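You operate a simulated robot arm through the tools that you are given. There is no shell and no other tool. Be economical: measure what you need, move in short steps, check, and stop when the job is done.

Carry out the task below with a simulated robot arm. There is one attempt and no reset: what you move stays moved.

TASK
Warm the yellow-marked dent with the air heater till its strip turns green.
Fine: set the heater's knob to 60 C first and leave it there; end with the air hood in its tray, the heater off and the strip still green.

The check looks at the end state, three seconds after you hand in, the way a careful person would. Anything else that was tipped, shoved, dropped, spilled or broken makes it a failure.

THE ROBOT
A 6-joint arm with a two-finger parallel gripper, fixed in place. Base frame: the origin is at the foot of the arm, x ahead of it, y to its left, z up. Units: mm, degrees, N and s.
With the tool pointing down near the work surface it reaches from about 160 to 740 mm from the base axis. Its first joint turns from -166.0 to 166.0 degrees. Payload 3.91 kg.
The tool frame sits at the grasp point between the pads (the TCP): z along the fingers, y along the line on which they close. The tips reach 30 mm beyond it. The gripper opens to 110 mm. The fingers are 20 mm wide and 10 mm thick; the gripper's body (48 by 112 mm) begins 55 mm behind the TCP.
Orientation is told as [roll, pitch, yaw] about the base's x, y, z axes, in that order, counted from this pose: with the fingers straight down and closing along the base's y, the tool's x points along the base's -x, its y along +y and its z along -z.

THE INTERFACE
- The arm moves only by the tool move_arm. Its argument "commands" is a list of rows, each an object (a shift or turn left out is 0, a gripper value left out holds the last) with "xyz": the shift along the tool's x, y, z in mm, a list of three; "dr": the turn, a rotation vector about the tool's x, y, z in degrees, a list of three; "grip": the opening in per cent of the stroke, from 0 (shut) to 100 (fully open). In form: [{"xyz": [x, y, z], "dr": [wx, wy, wz], "grip": grip}, ...]. A call has 1 to 10 rows; each row is the pose to reach, as a shift and turn from the pose commanded when the call began, along the tool's axes at that moment. Each row takes 0.2 s and may step no farther than 50 mm and 8.6 degrees from the row before; otherwise, or with a gripper value out of range, the whole call is refused. A pose out of reach is approached as far as the arm can. The call stops where the force on the tool passes 60 N (or 10 N more than at its start, if that is more) or the arm is blocked; 0.2 s more then pass. Each finger travels about 45 mm/s and halts on what it meets, pressing with about 45 N; the grip force reading is that of the motor and also rises with nothing between the fingers. The clock runs only during rows and for 0.2 s after the last one: add rows that repeat a pose to give the fingers time. The reply holds the time, the measured pose of the TCP, the force on the tool along the base axes, the opening and the grip force, in the units named above and with some noise.
- Cameras (640 x 400 px; columns grow to the right, rows downward): "scene" is fixed at [47.1, -657.4, 1487.2]; the picture's right is [0.81, -0.59, 0.00], its down [-0.36, -0.49, -0.79] and it looks along [0.47, 0.64, -0.61] (base axes); focal length 333 px, centre (320, 200). "wrist" rides on the gripper at [-36, 0, -57] in the tool frame; the picture's right is [0.00, -1.00, 0.00], its down [0.97, 0.00, -0.24] and it looks along [0.24, 0.00, 0.97] (tool axes); focal length 218 px, centre (320, 200). There is no depth. A picture from a camera that has moved, and an enlarged one, comes with that camera's place and axes in the base frame and with its lens. The place of the scene camera against the robot may be out by one fixed shift of up to 18 mm in any direction.
- grab_frame(camera): a new picture of that camera. It takes no simulated time.
- raise_lower(by): slides the trunk up (or, below 0, down) by that many mm; the arm rides with it, the base frame stays. It gives what a move gives, with no picture.
- close_up(camera, box): a new picture of the part [left, top, right, bottom] of that camera's present view, enlarged. It takes no simulated time.
- close_job(): hands the job in; it is judged then, once.

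Go step by step. Nothing tells you positions but the pictures and the camera data: compare them with the known pose of the tool, close in by small moves and look again before you grip or let go. The budget is 120 turns and 68 pictures, counting those below and the enlarged ones. Unless the task says otherwise, let go and move clear before handing in, and close with one line.

The tools are called by a JSON object that holds its "method" and its "body". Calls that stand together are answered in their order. move_arm: Moves the arm, as the interface text tells. Its arguments: {"type":"object","properties":{"commands":{"type":"array"}},"required":["commands"]} The other tools are called the same way: raise_lower (by) slides the trunk up or down; grab_frame (camera) takes a picture; close_up (camera, box) takes an enlarged picture of a part of a camera's view; close_job () hands the job in.

At the start:

```text
time_s: 0.0
position: [383.9, -107.1, 1229.8]
ee_rot: [0.1, 0.2, 0.0]
force: [0.1, -0.1, -0.4]
width: 110.1
gripper_force: 0.0
trunk travel left (down, up): [-525.0, 65.0]
```

scene: 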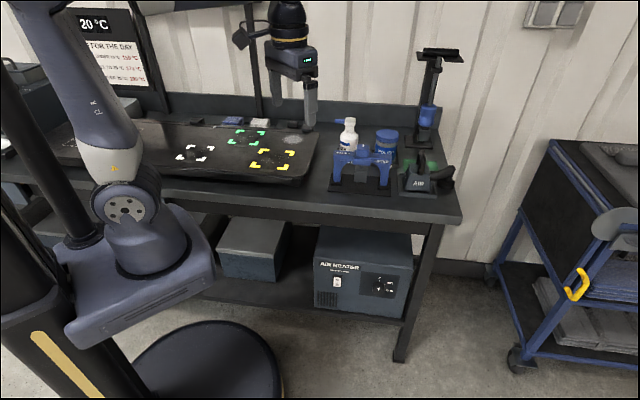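
wrist: 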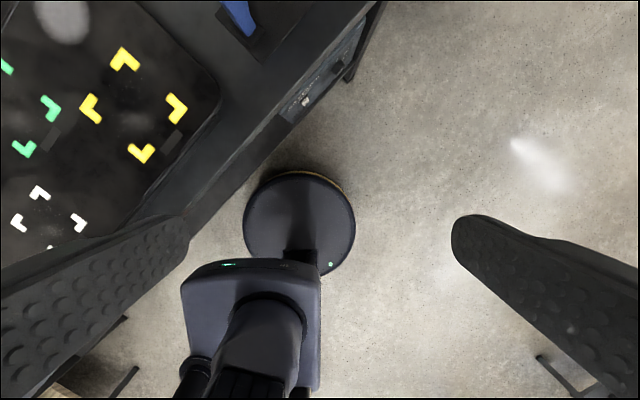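

I see a bench with a panel carrying white, green and yellow marks, some tools at its right end, and an air heater on the shelf below. I'll look closer at each part.

{"method": "close_up", "body": {"camera": "scene", "box": [300, 220, 430, 330]}}

{"method": "close_up", "body": {"camera": "scene", "box": [310, 40, 480, 210]}}

{"method": "close_up", "body": {"camera": "scene", "box": [140, 90, 330, 200]}}

{"method": "close_up", "body": {"camera": "scene", "box": [60, 0, 170, 100]}}

```text
3.64 times, centred on (365, 275) of scene
camera zoom: at [47.1, -657.4, 1487.2], right [0.81, -0.59, 0.0], down [-0.36, -0.49, -0.79], along [0.47, 0.64, -0.61], focal length 1212 px, centre (156, -73)
```

zoom: 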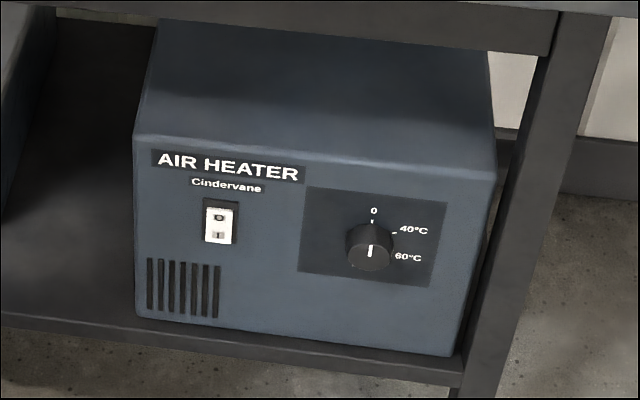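

```text
2.35 times, centred on (395, 125) of scene
camera zoom: at [47.1, -657.4, 1487.2], right [0.81, -0.59, 0.0], down [-0.36, -0.49, -0.79], along [0.47, 0.64, -0.61], focal length 784 px, centre (144, 376)
```

zoom: 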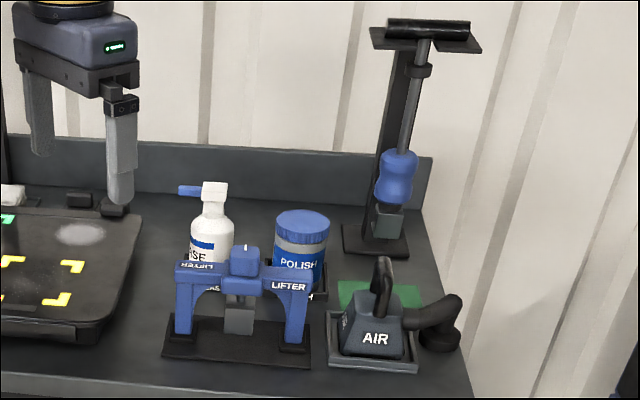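

```text
3.37 times, centred on (235, 145) of scene
camera zoom: at [47.1, -657.4, 1487.2], right [0.81, -0.59, 0.0], down [-0.36, -0.49, -0.79], along [0.47, 0.64, -0.61], focal length 1123 px, centre (606, 385)
```

zoom: 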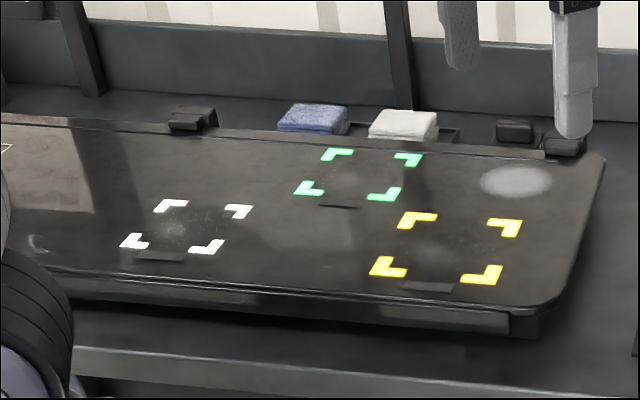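

```text
4.00 times, centred on (115, 50) of scene
camera zoom: at [47.1, -657.4, 1487.2], right [0.81, -0.59, 0.0], down [-0.36, -0.49, -0.79], along [0.47, 0.64, -0.61], focal length 1333 px, centre (1140, 800)
```

zoom: 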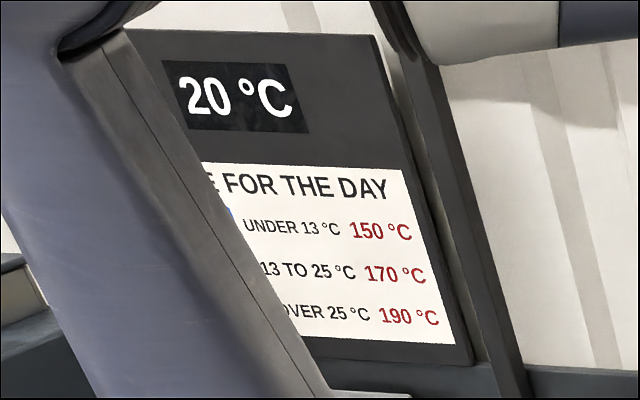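

The table front edge runs at about -45° and sits roughly 322 mm from the base along (0.71, 0.71). The heater front faces me, near z≈490. I'll turn the tool to point horizontally at it, starting with yaw 45° and then pitch.

{"method": "move_arm", "body": {"commands": [{"dr": [0, 0, -7.5]}, {"dr": [0, 0, -15]}, {"dr": [0, 0, -22.5]}, {"dr": [0, 0, -30]}, {"dr": [0, 0, -37.5]}, {"dr": [0, 0, -45]}]}}

```text
time_s: 1.4
position: [383.2, -107.9, 1230.7]
ee_rot: [0.1, 0.0, 45.2]
force: [-0.4, 0.5, 0.5]
width: 109.9
gripper_force: 0.1
trunk travel left (down, up): [-525.0, 65.0]
```

Yaw is as expected at 45°. Next is the pitch, so the fingers point towards the table.

{"method": "move_arm", "body": {"commands": [{"dr": [0, -8, 0]}, {"dr": [0, -16, 0]}, {"dr": [0, -24, 0]}, {"dr": [0, -32, 0]}, {"dr": [0, -40, 0]}, {"dr": [0, -48, 0]}, {"dr": [0, -56, 0]}, {"dr": [0, -64, 0]}, {"dr": [0, -72, 0]}, {"dr": [0, -80, 0]}]}}

{"method": "raise_lower", "body": {"by": -300}}

{"method": "grab_frame", "body": {"camera": "scene"}}

{"method": "grab_frame", "body": {"camera": "wrist"}}

```text
time_s: 3.6
position: [382.8, -106.8, 1229.5]
ee_rot: [-0.3, -80.1, 45.3]
force: [0.0, 0.5, 0.3]
width: 110.2
gripper_force: 0.1
trunk travel left (down, up): [-525.0, 65.0]
```

```text
time_s: 6.6
position: [383.7, -107.1, 928.7]
ee_rot: [0.0, -80.0, 45.0]
force: [0.8, -0.1, -0.1]
width: 110.2
gripper_force: 0.1
trunk travel left (down, up): [-225.0, 365.0]
```

```text
61 pictures are left
```

scene: 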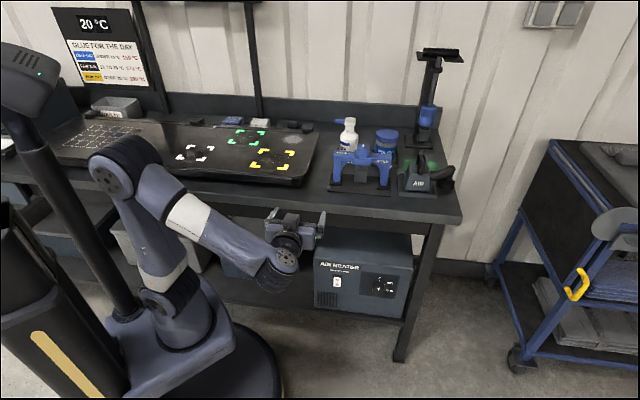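

```text
60 pictures are left
camera wrist: at [346.7, -143.1, 973.8], right [0.71, -0.71, 0.0], down [-0.29, -0.29, -0.91], along [0.65, 0.65, -0.41], focal length 218 px, centre (320, 200)
```

wrist: 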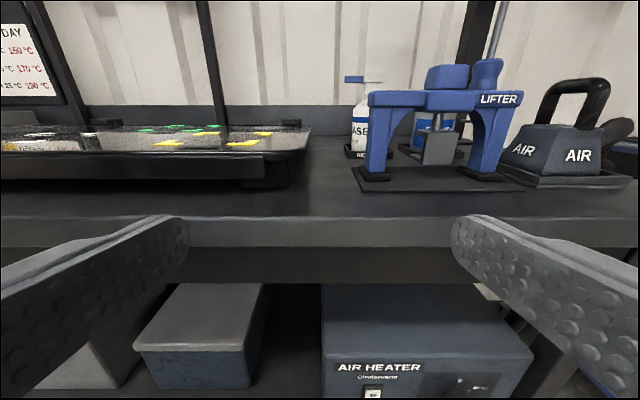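

The view is good and the table front is square to the tool. I'll lower the trunk fully, then move toward the knob column.

{"method": "raise_lower", "body": {"by": -225}}

{"method": "move_arm", "body": {"commands": [{"dr": [0, -5, 0], "xyz": [40, -25, 0]}, {"dr": [0, -10, 0], "xyz": [80, -50, 0]}, {"dr": [0, -10, 0], "xyz": [120, -75, -20]}, {"dr": [0, -10, 0], "xyz": [150, -100, -30]}]}}

{"method": "grab_frame", "body": {"camera": "wrist"}}

```text
time_s: 9.0
position: [382.8, -106.4, 704.9]
ee_rot: [0.0, -80.0, 45.0]
force: [0.0, -0.2, -0.9]
width: 110.1
gripper_force: 0.1
trunk travel left (down, up): [0.0, 590.0]
```

```text
refused: row 3 steps farther than a row can; nothing moved
```

```text
59 pictures are left
camera wrist: at [346.7, -143.1, 748.8], right [0.71, -0.71, 0.0], down [-0.29, -0.29, -0.91], along [0.65, 0.65, -0.41], focal length 218 px, centre (320, 200)
```

wrist: 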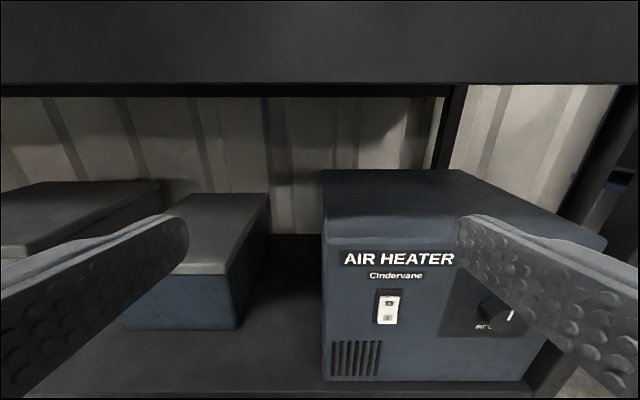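

The knob is at about s≈597 (along the table), w≈365 and z≈478; the switch is at about s≈447. I'll move in front of the knob with the tool level.

{"method": "move_arm", "body": {"commands": [{"dr": [0, -5, 0], "xyz": [35, -30, -6]}, {"dr": [0, -10, 0], "xyz": [70, -60, -12]}, {"dr": [0, -10, 0], "xyz": [105, -90, -18]}, {"dr": [0, -10, 0], "xyz": [140, -120, -24]}, {"dr": [0, -10, 0], "xyz": [165, -155, -29]}, {"dr": [0, -10, 0], "xyz": [185, -195, -32]}, {"dr": [0, -10, 0], "xyz": [185, -240, -32]}]}}

{"method": "grab_frame", "body": {"camera": "wrist"}}

```text
time_s: 10.6
position: [508.2, -320.8, 528.1]
ee_rot: [-72.5, -89.9, 117.5]
force: [0.4, 0.0, 0.0]
width: 110.1
gripper_force: 0.0
trunk travel left (down, up): [0.0, 590.0]
```

```text
58 pictures are left
camera wrist: at [467.1, -362.5, 563.9], right [0.71, -0.71, 0.0], down [-0.17, -0.17, -0.97], along [0.69, 0.69, -0.24], focal length 218 px, centre (320, 200)
```

wrist: 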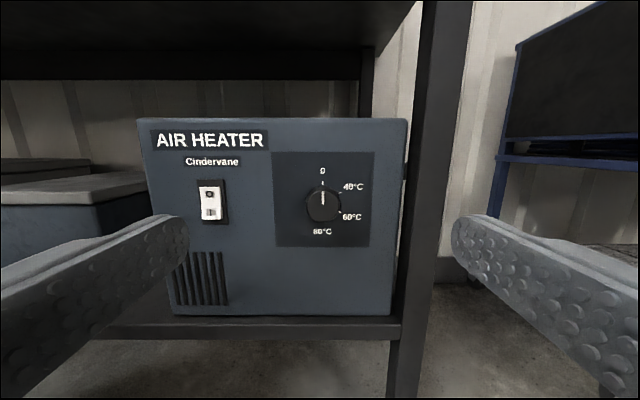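

{"method": "close_up", "body": {"camera": "wrist", "box": [180, 140, 390, 270]}}

```text
3.05 times, centred on (285, 205) of wrist
camera zoom: at [467.1, -362.5, 563.9], right [0.71, -0.71, 0.0], down [-0.17, -0.17, -0.97], along [0.69, 0.69, -0.24], focal length 665 px, centre (427, 185)
```

zoom: 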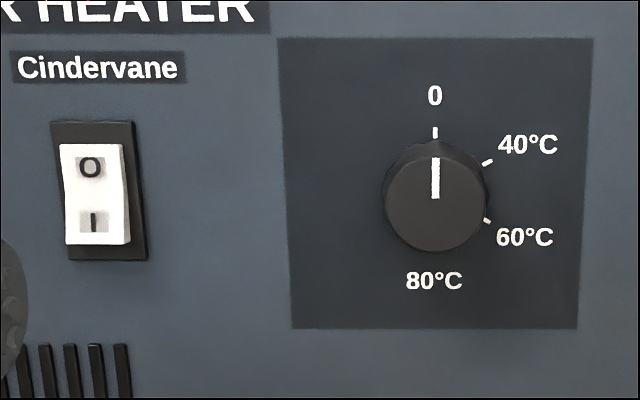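

The knob pointer is at 0, and 60 °C is 120° clockwise; the knob centre is about s=590, z=486, with its face near w≈352. I'll centre on it, pre-roll -60° and half close the fingers.

{"method": "move_arm", "body": {"commands": [{"xyz": [10, -1, 5], "dr": [0, 0, -7.5], "grip": 65}, {"xyz": [20, -2, 20], "dr": [0, 0, -15]}, {"xyz": [30, -3, 40], "dr": [0, 0, -22.5]}, {"xyz": [42, -4, 60], "dr": [0, 0, -30]}, {"xyz": [42, -4, 80], "dr": [0, 0, -37.5]}, {"xyz": [42, -4, 100], "dr": [0, 0, -45]}, {"xyz": [42, -4, 120], "dr": [0, 0, -52.5]}, {"xyz": [42, -4, 140], "dr": [0, 0, -60]}]}}

{"method": "grab_frame", "body": {"camera": "wrist"}}

```text
time_s: 12.4
position: [676.2, -287.9, 520.9]
ee_rot: [-89.8, -30.6, 135.5]
force: [-0.3, -0.3, -0.8]
width: 71.7
gripper_force: 0.1
out of reach, approached as far as the arm can: row 6, 7, 8
trunk travel left (down, up): [0.0, 590.0]
```

```text
56 pictures are left
camera wrist: at [613.5, -307.9, 538.4], right [0.37, -0.35, 0.86], down [0.43, -0.76, -0.49], along [0.83, 0.55, -0.13], focal length 218 px, centre (320, 200)
```

wrist: 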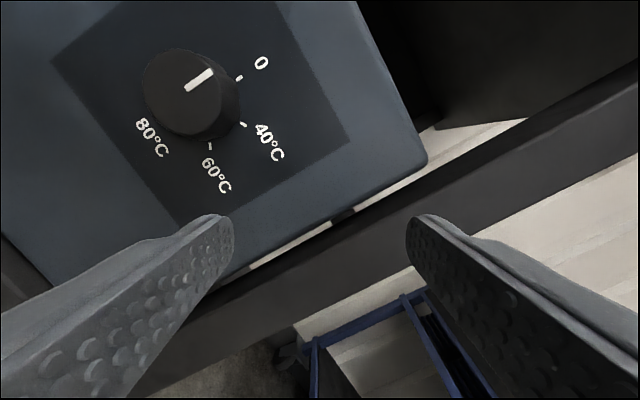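

The arm ran out of reach with that roll and drifted sideways, though nothing was touched. I'll back off straight along the tool and unroll, then check the pose.

{"method": "move_arm", "body": {"commands": [{"xyz": [0, 0, -15], "dr": [0, 0, 7.5]}, {"xyz": [0, 0, -40], "dr": [0, 0, 15]}, {"xyz": [0, 0, -65], "dr": [0, 0, 22.5]}, {"xyz": [0, 0, -90], "dr": [0, 0, 30]}]}}

```text
time_s: 13.4
position: [611.1, -349.1, 522.8]
ee_rot: [-89.9, -60.1, 135.0]
force: [0.0, 1.3, 0.1]
width: 71.4
gripper_force: 0.1
trunk travel left (down, up): [0.0, 590.0]
```

I'll unroll to level and shift back in front of the knob.

{"method": "move_arm", "body": {"commands": [{"dr": [0, 0, 7.5]}, {"dr": [0, 0, 15]}, {"dr": [0, 0, 22.5]}, {"dr": [0, 0, 30]}]}}

{"method": "move_arm", "body": {"commands": [{"xyz": [9, 22, 0]}, {"xyz": [18, 44, 0]}, {"xyz": [27, 66, 10]}, {"xyz": [36, 88, 20]}, {"xyz": [36, 88, 50]}, {"xyz": [36, 88, 80]}]}}

{"method": "grab_frame", "body": {"camera": "wrist"}}

```text
time_s: 14.4
position: [612.2, -349.1, 521.8]
ee_rot: [87.5, -89.9, -42.5]
force: [-0.5, -0.7, 0.1]
width: 71.6
gripper_force: 0.0
trunk travel left (down, up): [0.0, 590.0]
```

```text
time_s: 15.8
position: [607.9, -230.7, 485.4]
ee_rot: [-100.6, -90.0, 145.7]
force: [-0.1, -1.2, 0.3]
width: 71.4
gripper_force: 0.0
trunk travel left (down, up): [0.0, 590.0]
```

```text
55 pictures are left
camera wrist: at [565.9, -272.1, 521.6], right [0.71, -0.71, 0.0], down [-0.17, -0.17, -0.97], along [0.69, 0.69, -0.24], focal length 218 px, centre (320, 200)
```

wrist: 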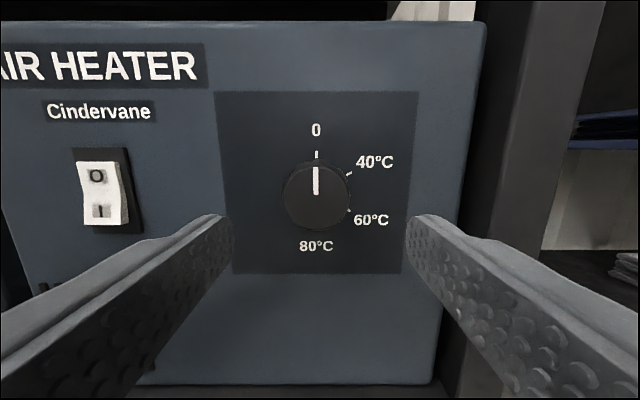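

The tool is now square to the knob, tips about 35 mm short of it. I'll test the positive roll in free space to see whether the wrist can do the 120° turn.

{"method": "move_arm", "body": {"commands": [{"dr": [0, 0, 8]}, {"dr": [0, 0, 16]}, {"dr": [0, 0, 24]}, {"dr": [0, 0, 32]}, {"dr": [0, 0, 40]}, {"dr": [0, 0, 48]}, {"dr": [0, 0, 56]}, {"dr": [0, 0, 64]}, {"dr": [0, 0, 72]}, {"dr": [0, 0, 80]}]}}

{"method": "move_arm", "body": {"commands": [{"dr": [0, 0, 8]}, {"dr": [0, 0, 16]}, {"dr": [0, 0, 24]}, {"dr": [0, 0, 32]}, {"dr": [0, 0, 40]}]}}

```text
time_s: 18.0
position: [607.0, -229.8, 486.3]
ee_rot: [90.0, -9.8, -45.0]
force: [0.2, 0.8, 0.2]
width: 71.4
gripper_force: 0.1
trunk travel left (down, up): [0.0, 590.0]
```

```text
time_s: 19.2
position: [607.3, -230.1, 487.0]
ee_rot: [90.0, 30.2, -45.0]
force: [0.5, -0.3, -0.2]
width: 71.3
gripper_force: 0.2
trunk travel left (down, up): [0.0, 590.0]
```

Positive roll works through 120°. I'll roll back to zero, then advance and grip.

{"method": "move_arm", "body": {"commands": [{"dr": [0, 0, -8]}, {"dr": [0, 0, -16]}, {"dr": [0, 0, -24]}, {"dr": [0, 0, -32]}, {"dr": [0, 0, -40]}, {"dr": [0, 0, -48]}, {"dr": [0, 0, -56]}, {"dr": [0, 0, -64]}, {"dr": [0, 0, -72]}, {"dr": [0, 0, -80]}]}}

{"method": "move_arm", "body": {"commands": [{"dr": [0, 0, -8]}, {"dr": [0, 0, -16]}, {"dr": [0, 0, -24]}, {"dr": [0, 0, -32]}, {"dr": [0, 0, -40]}]}}

{"method": "move_arm", "body": {"commands": [{"xyz": [-1, 3, 10]}, {"xyz": [-1, 3, 20]}, {"xyz": [-1, 3, 30]}, {"xyz": [-1, 3, 40]}]}}

{"method": "grab_frame", "body": {"camera": "wrist"}}

```text
time_s: 21.4
position: [607.0, -229.7, 485.5]
ee_rot: [90.0, -50.1, -45.0]
force: [0.9, 0.0, -0.1]
width: 71.6
gripper_force: 0.0
trunk travel left (down, up): [0.0, 590.0]
```

```text
time_s: 22.6
position: [606.1, -230.2, 486.0]
ee_rot: [-89.6, -89.9, 134.6]
force: [0.1, 0.0, -0.1]
width: 71.5
gripper_force: 0.0
trunk travel left (down, up): [0.0, 590.0]
```

```text
time_s: 23.6
position: [631.9, -199.1, 489.1]
ee_rot: [154.3, -89.9, -109.4]
force: [-0.4, 0.0, 0.3]
width: 71.7
gripper_force: 0.1
trunk travel left (down, up): [0.0, 590.0]
```

```text
54 pictures are left
camera wrist: at [591.8, -241.2, 522.4], right [0.71, -0.71, 0.0], down [-0.17, -0.17, -0.97], along [0.69, 0.69, -0.24], focal length 218 px, centre (320, 200)
```

wrist: 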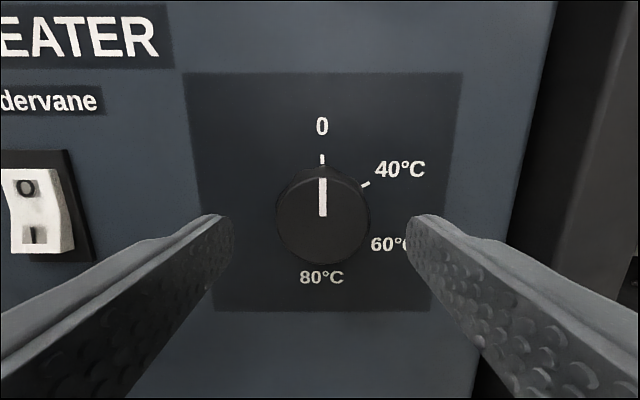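

The tips are about 7 mm short of the knob face and centred. I'll advance 18 mm and close on the knob.

{"method": "move_arm", "body": {"commands": [{"xyz": [0, -1, 6]}, {"xyz": [0, -1.5, 12]}, {"xyz": [0, -1.5, 18]}, {"xyz": [0, -1.5, 18], "grip": 30}, {"xyz": [0, -1.5, 18], "grip": 30}, {"xyz": [0, -1.5, 18], "grip": 30}, {"xyz": [0, -1.5, 18], "grip": 30}]}}

{"method": "grab_frame", "body": {"camera": "wrist"}}

```text
time_s: 25.2
position: [646.7, -188.1, 486.8]
ee_rot: [56.3, -90.0, -11.2]
force: [-7.8, 5.3, -0.6]
width: 44.1
gripper_force: 45.2
trunk travel left (down, up): [0.0, 590.0]
```

```text
53 pictures are left
camera wrist: at [606.1, -228.8, 523.0], right [0.71, -0.71, 0.0], down [-0.17, -0.17, -0.97], along [0.69, 0.69, -0.24], focal length 218 px, centre (320, 200)
```

wrist: 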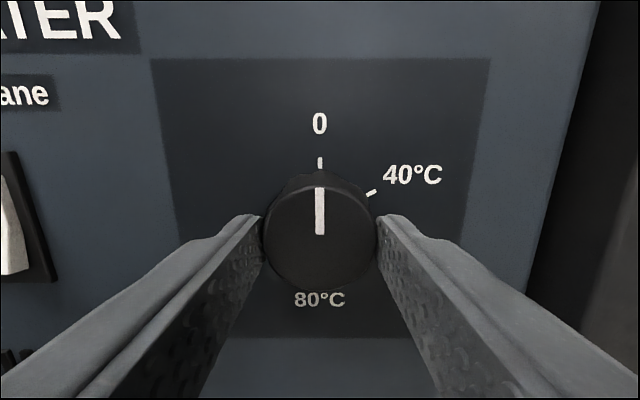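

The knob is gripped at 44 mm. I'll turn it clockwise in two calls.

{"method": "move_arm", "body": {"commands": [{"dr": [0, 0, 6]}, {"dr": [0, 0, 12]}, {"dr": [0, 0, 18]}, {"dr": [0, 0, 24]}, {"dr": [0, 0, 30]}, {"dr": [0, 0, 36]}, {"dr": [0, 0, 42]}, {"dr": [0, 0, 48]}, {"dr": [0, 0, 54]}, {"dr": [0, 0, 60]}]}}

{"method": "grab_frame", "body": {"camera": "wrist"}}

```text
time_s: 27.4
position: [644.9, -186.9, 489.3]
ee_rot: [90.1, -29.9, -44.8]
force: [-21.9, 28.7, 5.2]
width: 44.0
gripper_force: 45.2
trunk travel left (down, up): [0.0, 590.0]
```

```text
52 pictures are left
camera wrist: at [627.2, -249.8, 505.7], right [0.36, -0.35, -0.87], down [-0.77, 0.42, -0.48], along [0.53, 0.84, -0.12], focal length 218 px, centre (320, 200)
```

wrist: 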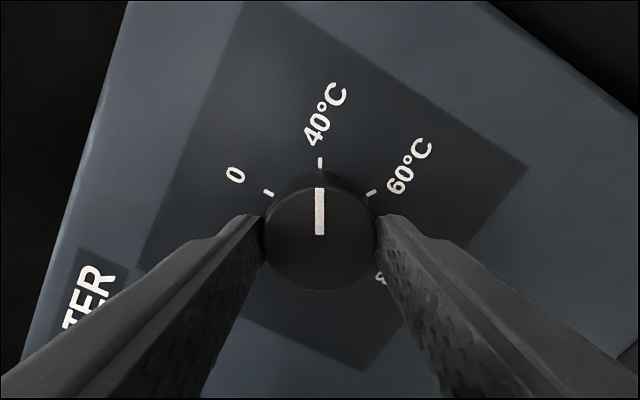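

The pointer is at 40. Some side load has built up, so I'll ease about 1.5 mm back toward the knob axis and turn the rest.

{"method": "move_arm", "body": {"commands": [{"xyz": [1.3, 0.8, 0], "dr": [0, 0, 6]}, {"xyz": [1.3, 0.8, 0], "dr": [0, 0, 12]}, {"xyz": [1.3, 0.8, 0], "dr": [0, 0, 18]}, {"xyz": [1.3, 0.8, 0], "dr": [0, 0, 24]}, {"xyz": [1.3, 0.8, 0], "dr": [0, 0, 30]}, {"xyz": [1.3, 0.8, 0], "dr": [0, 0, 36]}, {"xyz": [1.3, 0.8, 0], "dr": [0, 0, 42]}, {"xyz": [1.3, 0.8, 0], "dr": [0, 0, 48]}, {"xyz": [1.3, 0.8, 0], "dr": [0, 0, 54]}, {"xyz": [1.3, 0.8, 0], "dr": [0, 0, 60]}]}}

{"method": "grab_frame", "body": {"camera": "wrist"}}

```text
time_s: 29.6
position: [645.5, -186.1, 489.8]
ee_rot: [90.2, 29.9, -44.8]
force: [2.1, 18.5, 21.7]
width: 44.0
gripper_force: 45.3
trunk travel left (down, up): [0.0, 590.0]
```

```text
51 pictures are left
camera wrist: at [626.9, -249.7, 471.6], right [-0.35, 0.35, -0.87], down [-0.77, 0.42, 0.48], along [0.54, 0.83, 0.12], focal length 218 px, centre (320, 200)
```

wrist: 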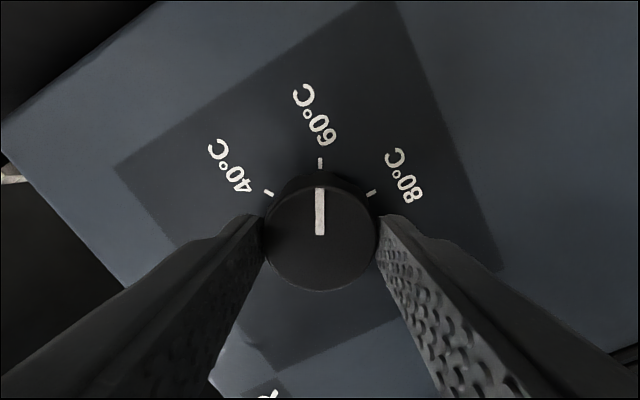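

The pointer is exactly on 60 °C. I'll open, back straight out and unroll.

{"method": "move_arm", "body": {"commands": [{"grip": 65}, {"grip": 65}, {"grip": 65}, {"xyz": [0, 0, -15]}, {"xyz": [0, 0, -35]}, {"xyz": [0, 0, -60]}]}}

{"method": "move_arm", "body": {"commands": [{"dr": [0, 0, -8]}, {"dr": [0, 0, -16]}, {"dr": [0, 0, -24]}, {"dr": [0, 0, -32]}, {"dr": [0, 0, -40]}, {"dr": [0, 0, -48]}, {"dr": [0, 0, -56]}, {"dr": [0, 0, -64]}, {"dr": [0, 0, -72]}, {"dr": [0, 0, -80]}]}}

{"method": "move_arm", "body": {"commands": [{"dr": [0, 0, -8]}, {"dr": [0, 0, -16]}, {"dr": [0, 0, -24]}, {"dr": [0, 0, -32]}, {"dr": [0, 0, -40]}]}}

{"method": "grab_frame", "body": {"camera": "wrist"}}

```text
time_s: 31.0
position: [603.5, -228.6, 486.5]
ee_rot: [90.1, 30.0, -45.0]
force: [0.1, 0.0, 0.0]
width: 71.3
gripper_force: 0.1
trunk travel left (down, up): [0.0, 590.0]
```

```text
time_s: 33.2
position: [603.9, -229.4, 486.5]
ee_rot: [90.0, -50.1, -45.0]
force: [-0.3, 0.5, -0.2]
width: 71.5
gripper_force: 0.1
trunk travel left (down, up): [0.0, 590.0]
```

```text
time_s: 34.4
position: [603.9, -228.8, 488.6]
ee_rot: [-88.2, -89.8, 133.2]
force: [0.0, 0.3, 0.2]
width: 71.5
gripper_force: 0.0
trunk travel left (down, up): [0.0, 590.0]
```

```text
50 pictures are left
camera wrist: at [562.4, -270.4, 522.8], right [0.71, -0.71, 0.0], down [-0.17, -0.17, -0.97], along [0.69, 0.69, -0.24], focal length 218 px, centre (320, 200)
```

wrist: 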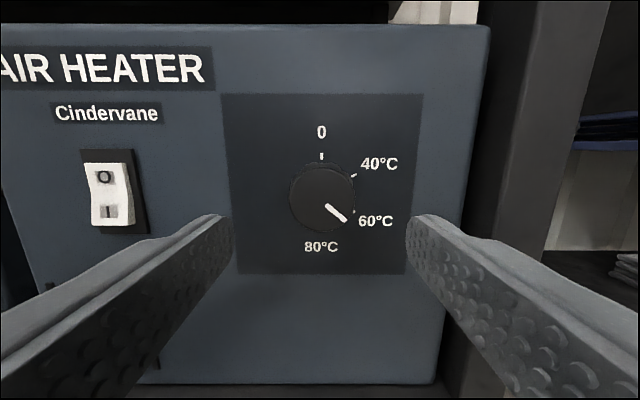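

The knob is set to 60 °C. Next is the hood, so I'll back off, raise the trunk and look at its handle.

{"method": "move_arm", "body": {"commands": [{"xyz": [0, 0, -30], "grip": 100}, {"xyz": [0, 0, -70]}, {"xyz": [0, 10, -110]}, {"xyz": [0, 10, -140]}]}}

{"method": "raise_lower", "body": {"by": 540}}

{"method": "grab_frame", "body": {"camera": "wrist"}}

{"method": "grab_frame", "body": {"camera": "scene"}}

```text
time_s: 35.4
position: [497.8, -320.4, 488.8]
ee_rot: [92.0, -90.1, -46.9]
force: [-0.1, 0.0, 1.2]
width: 110.2
gripper_force: 0.1
trunk travel left (down, up): [0.0, 590.0]
```

```text
refused: 540 is not a number from -400 to 400
```

```text
49 pictures are left
camera wrist: at [456.7, -361.3, 522.9], right [0.71, -0.71, 0.0], down [-0.17, -0.17, -0.97], along [0.69, 0.69, -0.24], focal length 218 px, centre (320, 200)
```

wrist: 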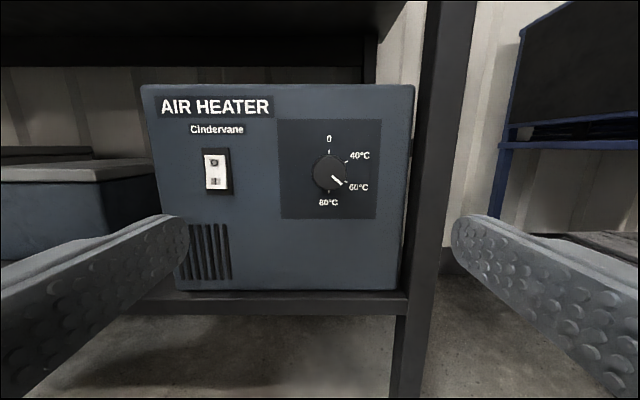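

```text
48 pictures are left
```

scene: 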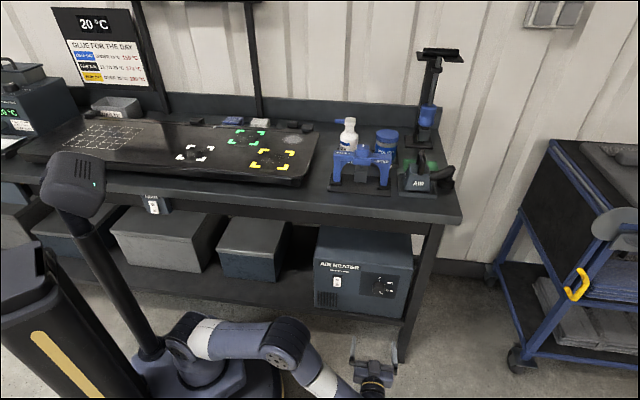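

I'll raise in two calls; the gripper stays well in front of the table edge.

{"method": "raise_lower", "body": {"by": 400}}

{"method": "raise_lower", "body": {"by": 150}}

{"method": "grab_frame", "body": {"camera": "wrist"}}

```text
time_s: 39.2
position: [497.6, -320.6, 889.0]
ee_rot: [63.2, -89.9, -18.1]
force: [-0.6, 0.2, -0.4]
width: 110.0
gripper_force: 0.1
trunk travel left (down, up): [-400.0, 190.0]
```

```text
time_s: 41.0
position: [498.7, -319.9, 1037.9]
ee_rot: [75.0, -90.1, -30.1]
force: [-0.8, -0.5, -0.6]
width: 110.2
gripper_force: 0.1
trunk travel left (down, up): [-550.0, 40.0]
```

```text
47 pictures are left
camera wrist: at [457.1, -361.2, 1072.9], right [0.71, -0.71, 0.0], down [-0.17, -0.17, -0.97], along [0.69, 0.69, -0.24], focal length 218 px, centre (320, 200)
```

wrist: 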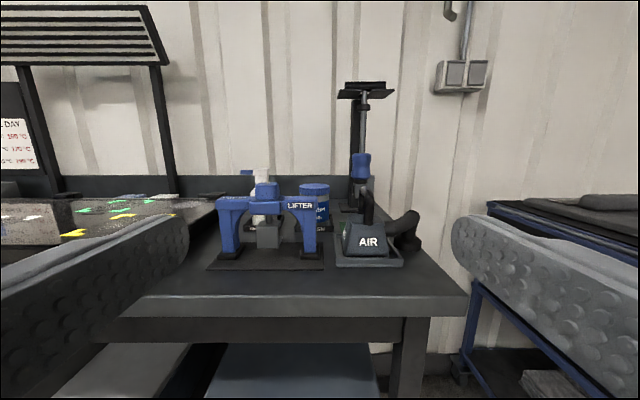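

The hood sits at about s=660, w≈445, with its handle top near z≈1015 and the handle running in depth. I'll tilt the tool to 45° down and move to a pre-grasp point in front of and above it.

{"method": "move_arm", "body": {"commands": [{"xyz": [-7, -10, 20], "dr": [0, 5.6, 0]}, {"xyz": [-15, -20, 45], "dr": [0, 11.2, 0]}, {"xyz": [-25, -30, 75], "dr": [0, 16.8, 0]}, {"xyz": [-35, -40, 105], "dr": [0, 22.4, 0]}, {"xyz": [-45, -50, 135], "dr": [0, 28, 0]}, {"xyz": [-52, -60, 165], "dr": [0, 33.6, 0]}, {"xyz": [-57, -70, 190], "dr": [0, 39.2, 0]}, {"xyz": [-60, -81, 215], "dr": [0, 45, 0]}]}}

{"method": "grab_frame", "body": {"camera": "wrist"}}

{"method": "close_up", "body": {"camera": "scene", "box": [320, 100, 480, 220]}}

```text
time_s: 42.8
position: [707.7, -225.8, 1096.2]
ee_rot: [0.0, -44.9, 45.0]
force: [-0.2, -0.7, 0.2]
width: 110.2
gripper_force: 0.1
trunk travel left (down, up): [-550.0, 40.0]
```

```text
46 pictures are left
camera wrist: at [697.0, -236.4, 1161.1], right [0.71, -0.71, 0.0], down [-0.61, -0.61, -0.51], along [0.36, 0.36, -0.86], focal length 218 px, centre (320, 200)
```

wrist: 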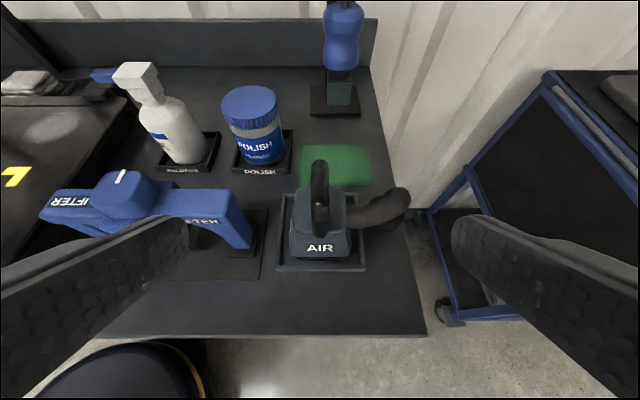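

```text
3.33 times, centred on (400, 160) of scene
camera zoom: at [47.1, -657.4, 1487.2], right [0.81, -0.59, 0.0], down [-0.36, -0.49, -0.79], along [0.47, 0.64, -0.61], focal length 1111 px, centre (53, 333)
```

zoom: 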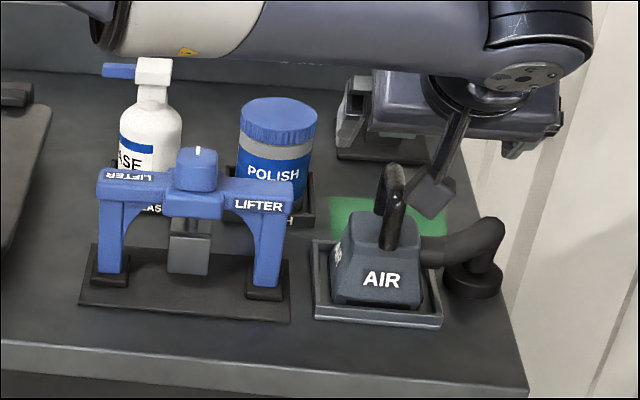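

The handle runs along depth at s≈660 with its top near z≈1015, w≈440. I'll advance along the tool axis with the fingers narrowed and look again.

{"method": "move_arm", "body": {"commands": [{"grip": 45}, {"xyz": [0, 0, 20], "grip": 45}, {"xyz": [0, 0, 40], "grip": 45}, {"xyz": [0, 0, 60], "grip": 45}, {"xyz": [0, 0, 75], "grip": 45}]}}

{"method": "grab_frame", "body": {"camera": "wrist"}}

{"method": "close_up", "body": {"camera": "scene", "box": [320, 100, 480, 220]}}

```text
time_s: 44.0
position: [744.7, -188.9, 1044.9]
ee_rot: [0.0, -45.0, 45.0]
force: [0.2, 0.0, 0.3]
width: 49.3
gripper_force: 0.2
trunk travel left (down, up): [-550.0, 40.0]
```

```text
44 pictures are left
camera wrist: at [734.2, -199.5, 1109.2], right [0.71, -0.71, 0.0], down [-0.61, -0.61, -0.52], along [0.37, 0.37, -0.86], focal length 218 px, centre (320, 200)
```

wrist: 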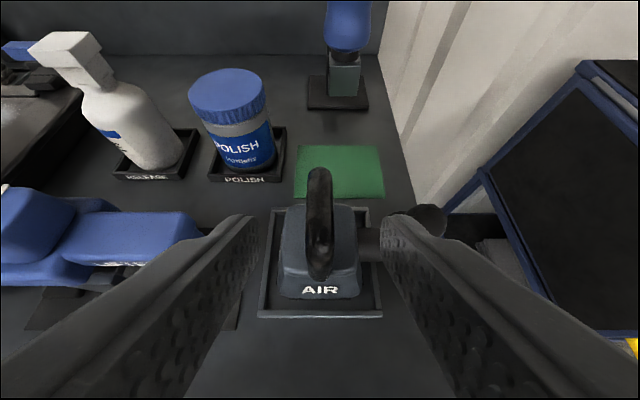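

```text
3.33 times, centred on (400, 160) of scene
camera zoom: at [47.1, -657.4, 1487.2], right [0.81, -0.59, 0.0], down [-0.36, -0.49, -0.79], along [0.47, 0.64, -0.61], focal length 1111 px, centre (53, 333)
```

zoom: 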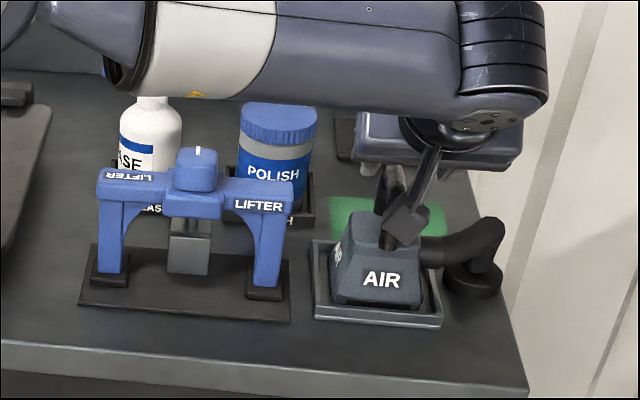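

By triangulation the handle spans w≈406–472 with its top at z≈1005, so it's about 62 mm further along the tool axis. I'll advance 60 mm and check before closing.

{"method": "move_arm", "body": {"commands": [{"xyz": [0, 0, 20]}, {"xyz": [0, 0, 40]}, {"xyz": [0, 0, 50]}, {"xyz": [0, 0, 60]}]}}

{"method": "grab_frame", "body": {"camera": "wrist"}}

{"method": "close_up", "body": {"camera": "scene", "box": [360, 110, 480, 210]}}

```text
time_s: 45.0
position: [776.2, -158.3, 1001.4]
ee_rot: [0.0, -45.0, 45.1]
force: [-1.1, 0.3, 0.7]
width: 49.4
gripper_force: 0.1
trunk travel left (down, up): [-550.0, 40.0]
```

```text
42 pictures are left
camera wrist: at [764.5, -169.6, 1066.0], right [0.71, -0.71, 0.0], down [-0.61, -0.61, -0.52], along [0.36, 0.37, -0.86], focal length 218 px, centre (320, 200)
```

wrist: 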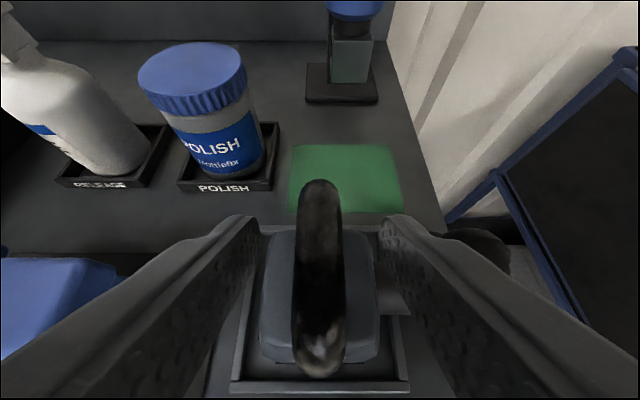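

```text
4.00 times, centred on (420, 160) of scene
camera zoom: at [47.1, -657.4, 1487.2], right [0.81, -0.59, 0.0], down [-0.36, -0.49, -0.79], along [0.47, 0.64, -0.61], focal length 1333 px, centre (-80, 360)
```

zoom: 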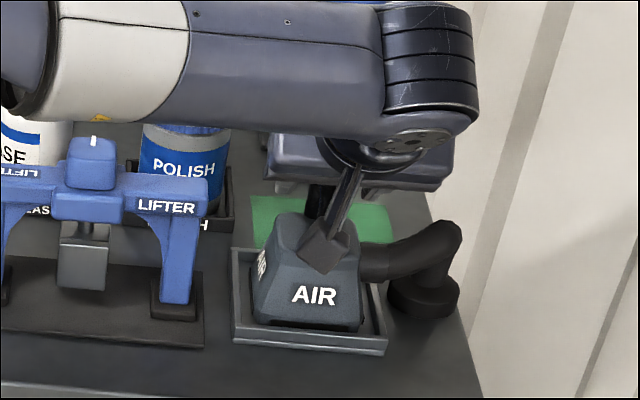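

The handle sits between the fingers at TCP depth. I'll close on it.

{"method": "move_arm", "body": {"commands": [{"xyz": [0, 0, 3], "grip": 25}, {"xyz": [0, 0, 3], "grip": 5}, {"xyz": [0, 0, 3], "grip": 5}, {"xyz": [0, 0, 3], "grip": 5}, {"xyz": [0, 0, 3], "grip": 5}]}}

{"method": "grab_frame", "body": {"camera": "wrist"}}

```text
time_s: 46.2
position: [776.3, -156.8, 999.3]
ee_rot: [0.0, -45.0, 45.0]
force: [1.1, 0.9, 0.2]
width: 16.6
gripper_force: 44.7
trunk travel left (down, up): [-550.0, 40.0]
```

```text
40 pictures are left
camera wrist: at [765.8, -167.7, 1064.4], right [0.71, -0.71, 0.0], down [-0.61, -0.61, -0.52], along [0.37, 0.37, -0.86], focal length 218 px, centre (320, 200)
```

wrist: 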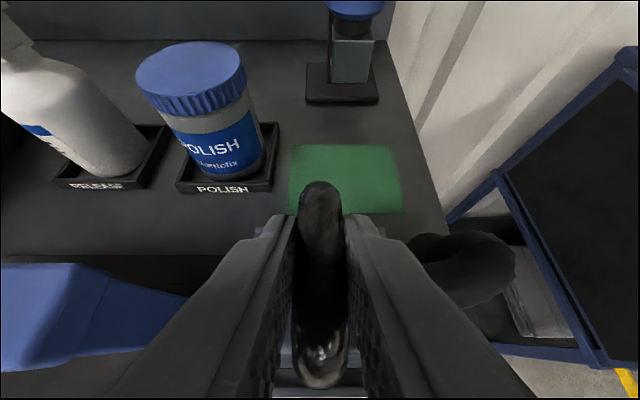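

The handle is held at 16.6 mm. I'll lift gently to check the weight and that it comes free.

{"method": "move_arm", "body": {"commands": [{"xyz": [-7, 0, -7]}, {"xyz": [-14, 0, -14]}, {"xyz": [-28, 0, -28]}, {"xyz": [-28, 0, -28]}]}}

{"method": "grab_frame", "body": {"camera": "scene"}}

```text
time_s: 47.2
position: [775.4, -155.4, 1039.8]
ee_rot: [0.0, -45.0, 45.0]
force: [0.3, 0.4, 0.2]
width: 5.3
gripper_force: 0.1
trunk travel left (down, up): [-550.0, 40.0]
```

```text
39 pictures are left
```

scene: 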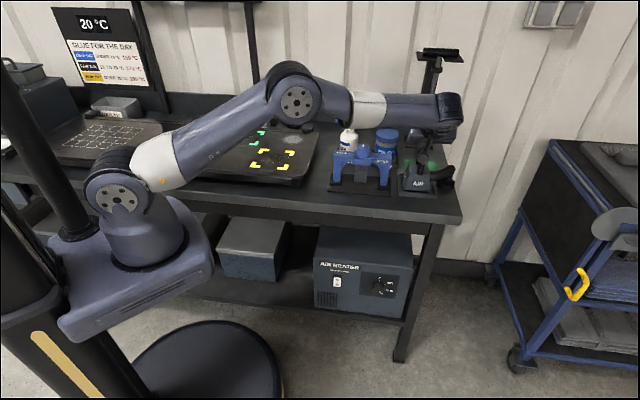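

The fingers slipped off the handle. I'll check that the hood is undisturbed and how it sits against the tool.

{"method": "move_arm", "body": {"commands": [{"xyz": [-14, 0, -14], "grip": 45}, {"xyz": [-14, 0, -14], "grip": 45}, {"xyz": [-14, 0, -14], "grip": 45}]}}

{"method": "grab_frame", "body": {"camera": "wrist"}}

{"method": "close_up", "body": {"camera": "scene", "box": [360, 110, 480, 210]}}

```text
time_s: 48.0
position: [776.5, -157.5, 1059.9]
ee_rot: [-0.1, -45.0, 45.1]
force: [-0.1, 0.3, -0.5]
width: 49.7
gripper_force: 0.1
trunk travel left (down, up): [-550.0, 40.0]
```

```text
38 pictures are left
camera wrist: at [765.4, -168.1, 1124.2], right [0.71, -0.71, 0.0], down [-0.61, -0.61, -0.52], along [0.37, 0.37, -0.86], focal length 218 px, centre (320, 200)
```

wrist: 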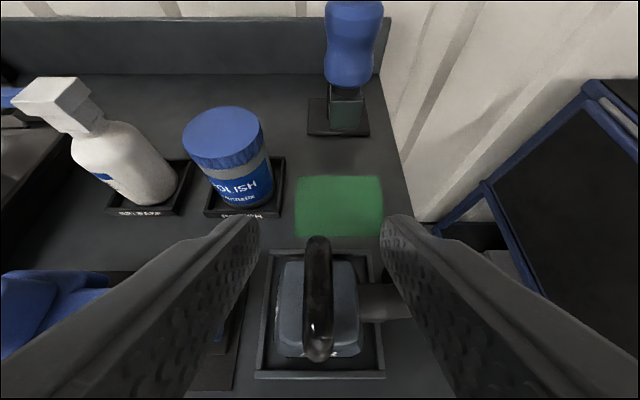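

```text
4.00 times, centred on (420, 160) of scene
camera zoom: at [47.1, -657.4, 1487.2], right [0.81, -0.59, 0.0], down [-0.36, -0.49, -0.79], along [0.47, 0.64, -0.61], focal length 1333 px, centre (-80, 360)
```

zoom: 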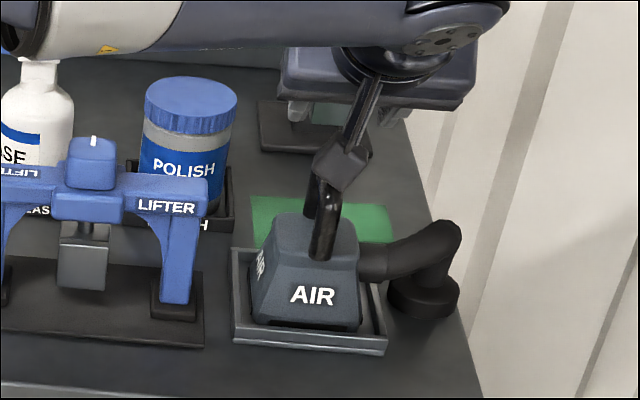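

The hood looks undisturbed. Triangulating again puts the handle top at about z≈995, so I gripped only its upper part. I'll use a steeper tool and go lower.

{"method": "move_arm", "body": {"commands": [{"dr": [0, 6, 0]}, {"dr": [0, 12, 0]}, {"dr": [0, 18, 0]}, {"dr": [0, 25, 0]}]}}

{"method": "grab_frame", "body": {"camera": "wrist"}}

```text
time_s: 49.0
position: [765.2, -152.3, 1056.6]
ee_rot: [-0.1, -19.9, 45.0]
force: [0.5, 0.0, 0.5]
width: 49.5
gripper_force: 0.0
out of reach, approached as far as the arm can: row 4
trunk travel left (down, up): [-550.0, 40.0]
```

```text
36 pictures are left
camera wrist: at [773.8, -142.7, 1121.1], right [0.71, -0.71, 0.0], down [-0.7, -0.7, -0.11], along [0.08, 0.07, -0.99], focal length 218 px, centre (320, 200)
```

wrist: 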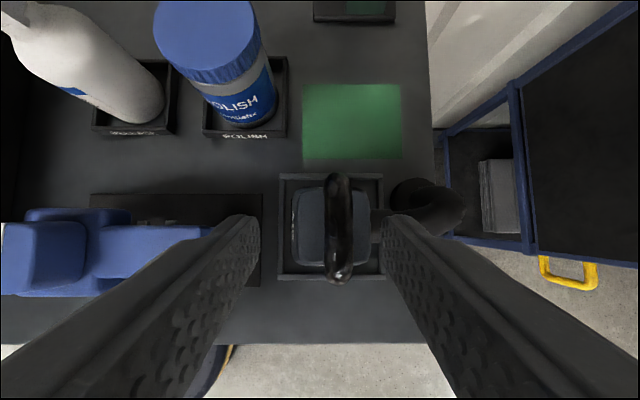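

Pitch −20° is right at the reach limit, so I'll raise the trunk the last 40 mm for more reach. Then I'll re-centre over the handle (s=660, w=440) at about −25°.

{"method": "raise_lower", "body": {"by": 40}}

{"method": "move_arm", "body": {"commands": [{"xyz": [6, -5, 25], "dr": [0, -2, 0]}, {"xyz": [12.8, -11, 56], "dr": [0, -5, 0]}, {"xyz": [12.8, -11, 56], "dr": [0, -5, 0]}]}}

{"method": "grab_frame", "body": {"camera": "wrist"}}

```text
time_s: 49.8
position: [765.8, -153.0, 1097.3]
ee_rot: [-0.1, -20.0, 45.0]
force: [-0.4, -0.6, 0.1]
width: 49.4
gripper_force: 0.1
trunk travel left (down, up): [-590.0, 0.0]
```

```text
time_s: 50.6
position: [776.4, -155.3, 1039.2]
ee_rot: [-0.1, -25.1, 44.9]
force: [0.0, -0.2, 0.2]
width: 49.6
gripper_force: 0.0
trunk travel left (down, up): [-590.0, 0.0]
```

```text
35 pictures are left
camera wrist: at [782.1, -150.3, 1105.7], right [0.71, -0.71, 0.0], down [-0.69, -0.69, -0.19], along [0.14, 0.14, -0.98], focal length 218 px, centre (320, 200)
```

wrist: 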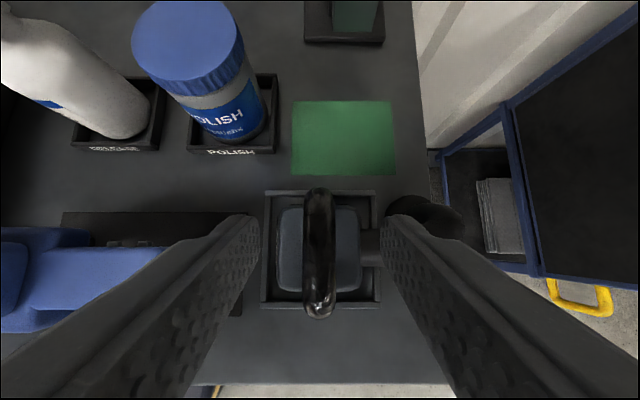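

I'm centred over the handle. I'll descend vertically 50 mm so the bar lies between the pads, then close.

{"method": "move_arm", "body": {"commands": [{"xyz": [7, 0, 19]}, {"xyz": [14, 0, 37.5]}, {"xyz": [16, 0, 42]}, {"xyz": [17.5, 0, 47]}, {"xyz": [17.5, 0, 47], "grip": 20}, {"xyz": [17.5, 0, 47], "grip": 2}, {"xyz": [17.5, 0, 47], "grip": 2}, {"xyz": [17.5, 0, 47], "grip": 2}]}}

{"method": "grab_frame", "body": {"camera": "wrist"}}

{"method": "close_up", "body": {"camera": "scene", "box": [360, 110, 480, 210]}}

```text
time_s: 52.4
position: [779.0, -151.7, 990.6]
ee_rot: [-0.2, -25.1, 45.0]
force: [1.2, 0.3, 0.8]
width: 16.1
gripper_force: 45.0
trunk travel left (down, up): [-590.0, 0.0]
```

```text
34 pictures are left
camera wrist: at [784.6, -147.4, 1056.0], right [0.71, -0.71, 0.0], down [-0.69, -0.69, -0.19], along [0.14, 0.14, -0.98], focal length 218 px, centre (320, 200)
```

wrist: 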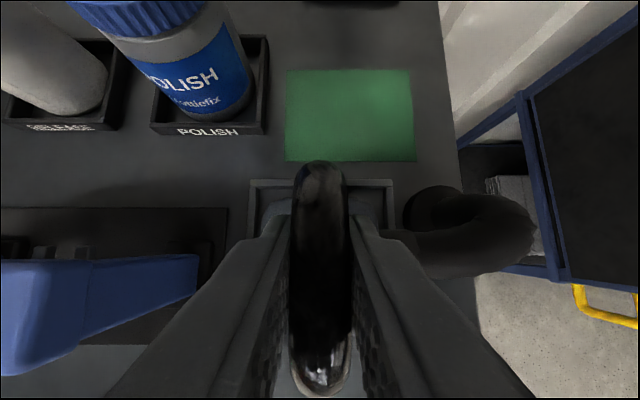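

```text
4.00 times, centred on (420, 160) of scene
camera zoom: at [47.1, -657.4, 1487.2], right [0.81, -0.59, 0.0], down [-0.36, -0.49, -0.79], along [0.47, 0.64, -0.61], focal length 1333 px, centre (-80, 360)
```

zoom: 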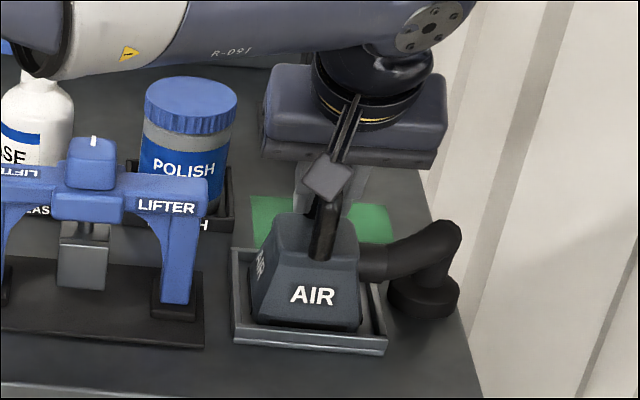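

It's gripped on the middle of the bar. I'll lift slowly by a few mm and check the force.

{"method": "move_arm", "body": {"commands": [{"xyz": [-0.4, 0, -0.9]}, {"xyz": [-0.8, 0, -1.8]}, {"xyz": [-1.7, 0, -3.6]}, {"xyz": [-2.5, 0, -5.4]}, {"xyz": [-3.4, 0, -7.2]}]}}

```text
time_s: 53.6
position: [780.5, -152.6, 997.0]
ee_rot: [0.0, -25.0, 44.9]
force: [0.6, 0.0, -3.2]
width: 16.1
gripper_force: 45.1
trunk travel left (down, up): [-590.0, 0.0]
```

{"method": "move_arm", "body": {"commands": [{"xyz": [-2.1, 0, -4.5]}, {"xyz": [-4.2, 0, -9]}, {"xyz": [-6.3, 0, -13.6]}, {"xyz": [-8.5, 0, -18.1]}, {"xyz": [-12.7, 0, -27.2]}]}}

{"method": "close_up", "body": {"camera": "scene", "box": [360, 110, 480, 210]}}

```text
time_s: 54.8
position: [781.1, -151.4, 1026.2]
ee_rot: [-0.1, -25.0, 44.9]
force: [0.4, 1.5, -3.5]
width: 16.0
gripper_force: 44.9
trunk travel left (down, up): [-590.0, 0.0]
```

```text
4.00 times, centred on (420, 160) of scene
camera zoom: at [47.1, -657.4, 1487.2], right [0.81, -0.59, 0.0], down [-0.36, -0.49, -0.79], along [0.47, 0.64, -0.61], focal length 1333 px, centre (-80, 360)
```

zoom: 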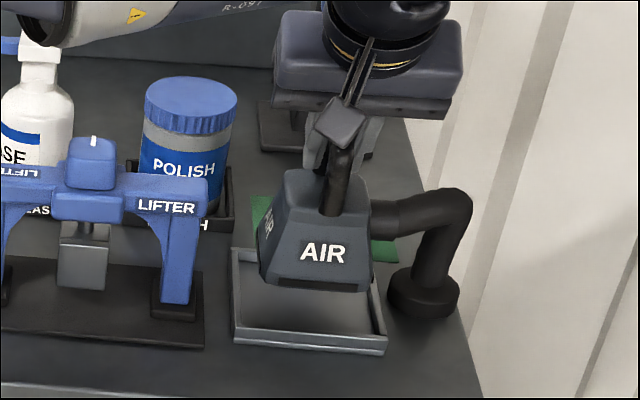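

The hood lifted cleanly and level. I'll pull it back and raise it high enough to clear the lifter and bottles.

{"method": "move_arm", "body": {"commands": [{"xyz": [2, 0, -20]}, {"xyz": [5, 0, -40]}, {"xyz": [9, 0, -60]}, {"xyz": [13, 0, -80]}, {"xyz": [17, 0, -100]}, {"xyz": [21, 0, -120]}, {"xyz": [24.3, 0, -137]}]}}

{"method": "grab_frame", "body": {"camera": "scene"}}

```text
time_s: 56.4
position: [722.8, -208.4, 1139.6]
ee_rot: [-0.1, -25.0, 45.1]
force: [0.5, 0.1, -2.5]
width: 16.5
gripper_force: 45.2
trunk travel left (down, up): [-590.0, 0.0]
```

```text
31 pictures are left
```

scene: 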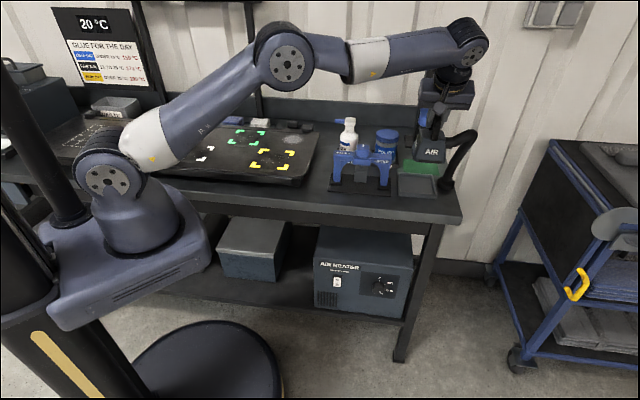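

It's clear and level. I'll carry it along the table toward the panel at this height, then use the wrist camera to find the marks.

{"method": "move_arm", "body": {"commands": [{"xyz": [0, 40, 0]}, {"xyz": [0, 80, 0]}, {"xyz": [0, 120, 0]}, {"xyz": [0, 160, 0]}, {"xyz": [0, 200, 0]}, {"xyz": [0, 240, 0]}, {"xyz": [0, 280, 0]}, {"xyz": [0, 320, 0]}]}}

{"method": "grab_frame", "body": {"camera": "wrist"}}

{"method": "grab_frame", "body": {"camera": "scene"}}

```text
time_s: 58.2
position: [496.2, 19.1, 1142.6]
ee_rot: [-0.2, -25.1, 45.1]
force: [-0.3, -0.4, -3.6]
width: 16.3
gripper_force: 44.8
trunk travel left (down, up): [-590.0, 0.0]
```

```text
30 pictures are left
camera wrist: at [501.4, 23.9, 1208.3], right [0.71, -0.71, 0.0], down [-0.69, -0.69, -0.19], along [0.14, 0.14, -0.98], focal length 218 px, centre (320, 200)
```

wrist: 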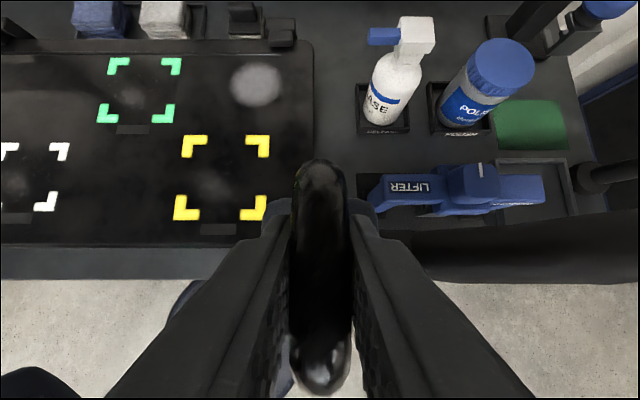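

```text
29 pictures are left
```

scene: 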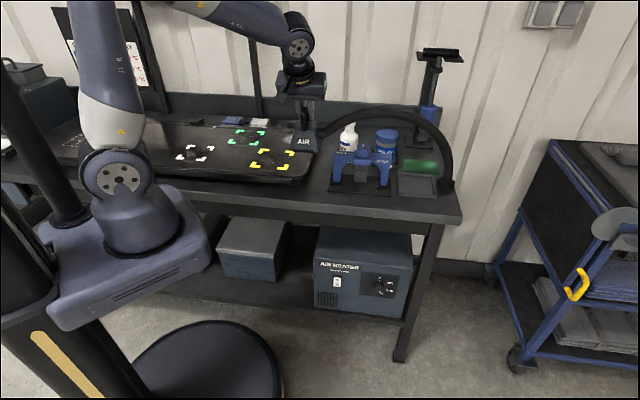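

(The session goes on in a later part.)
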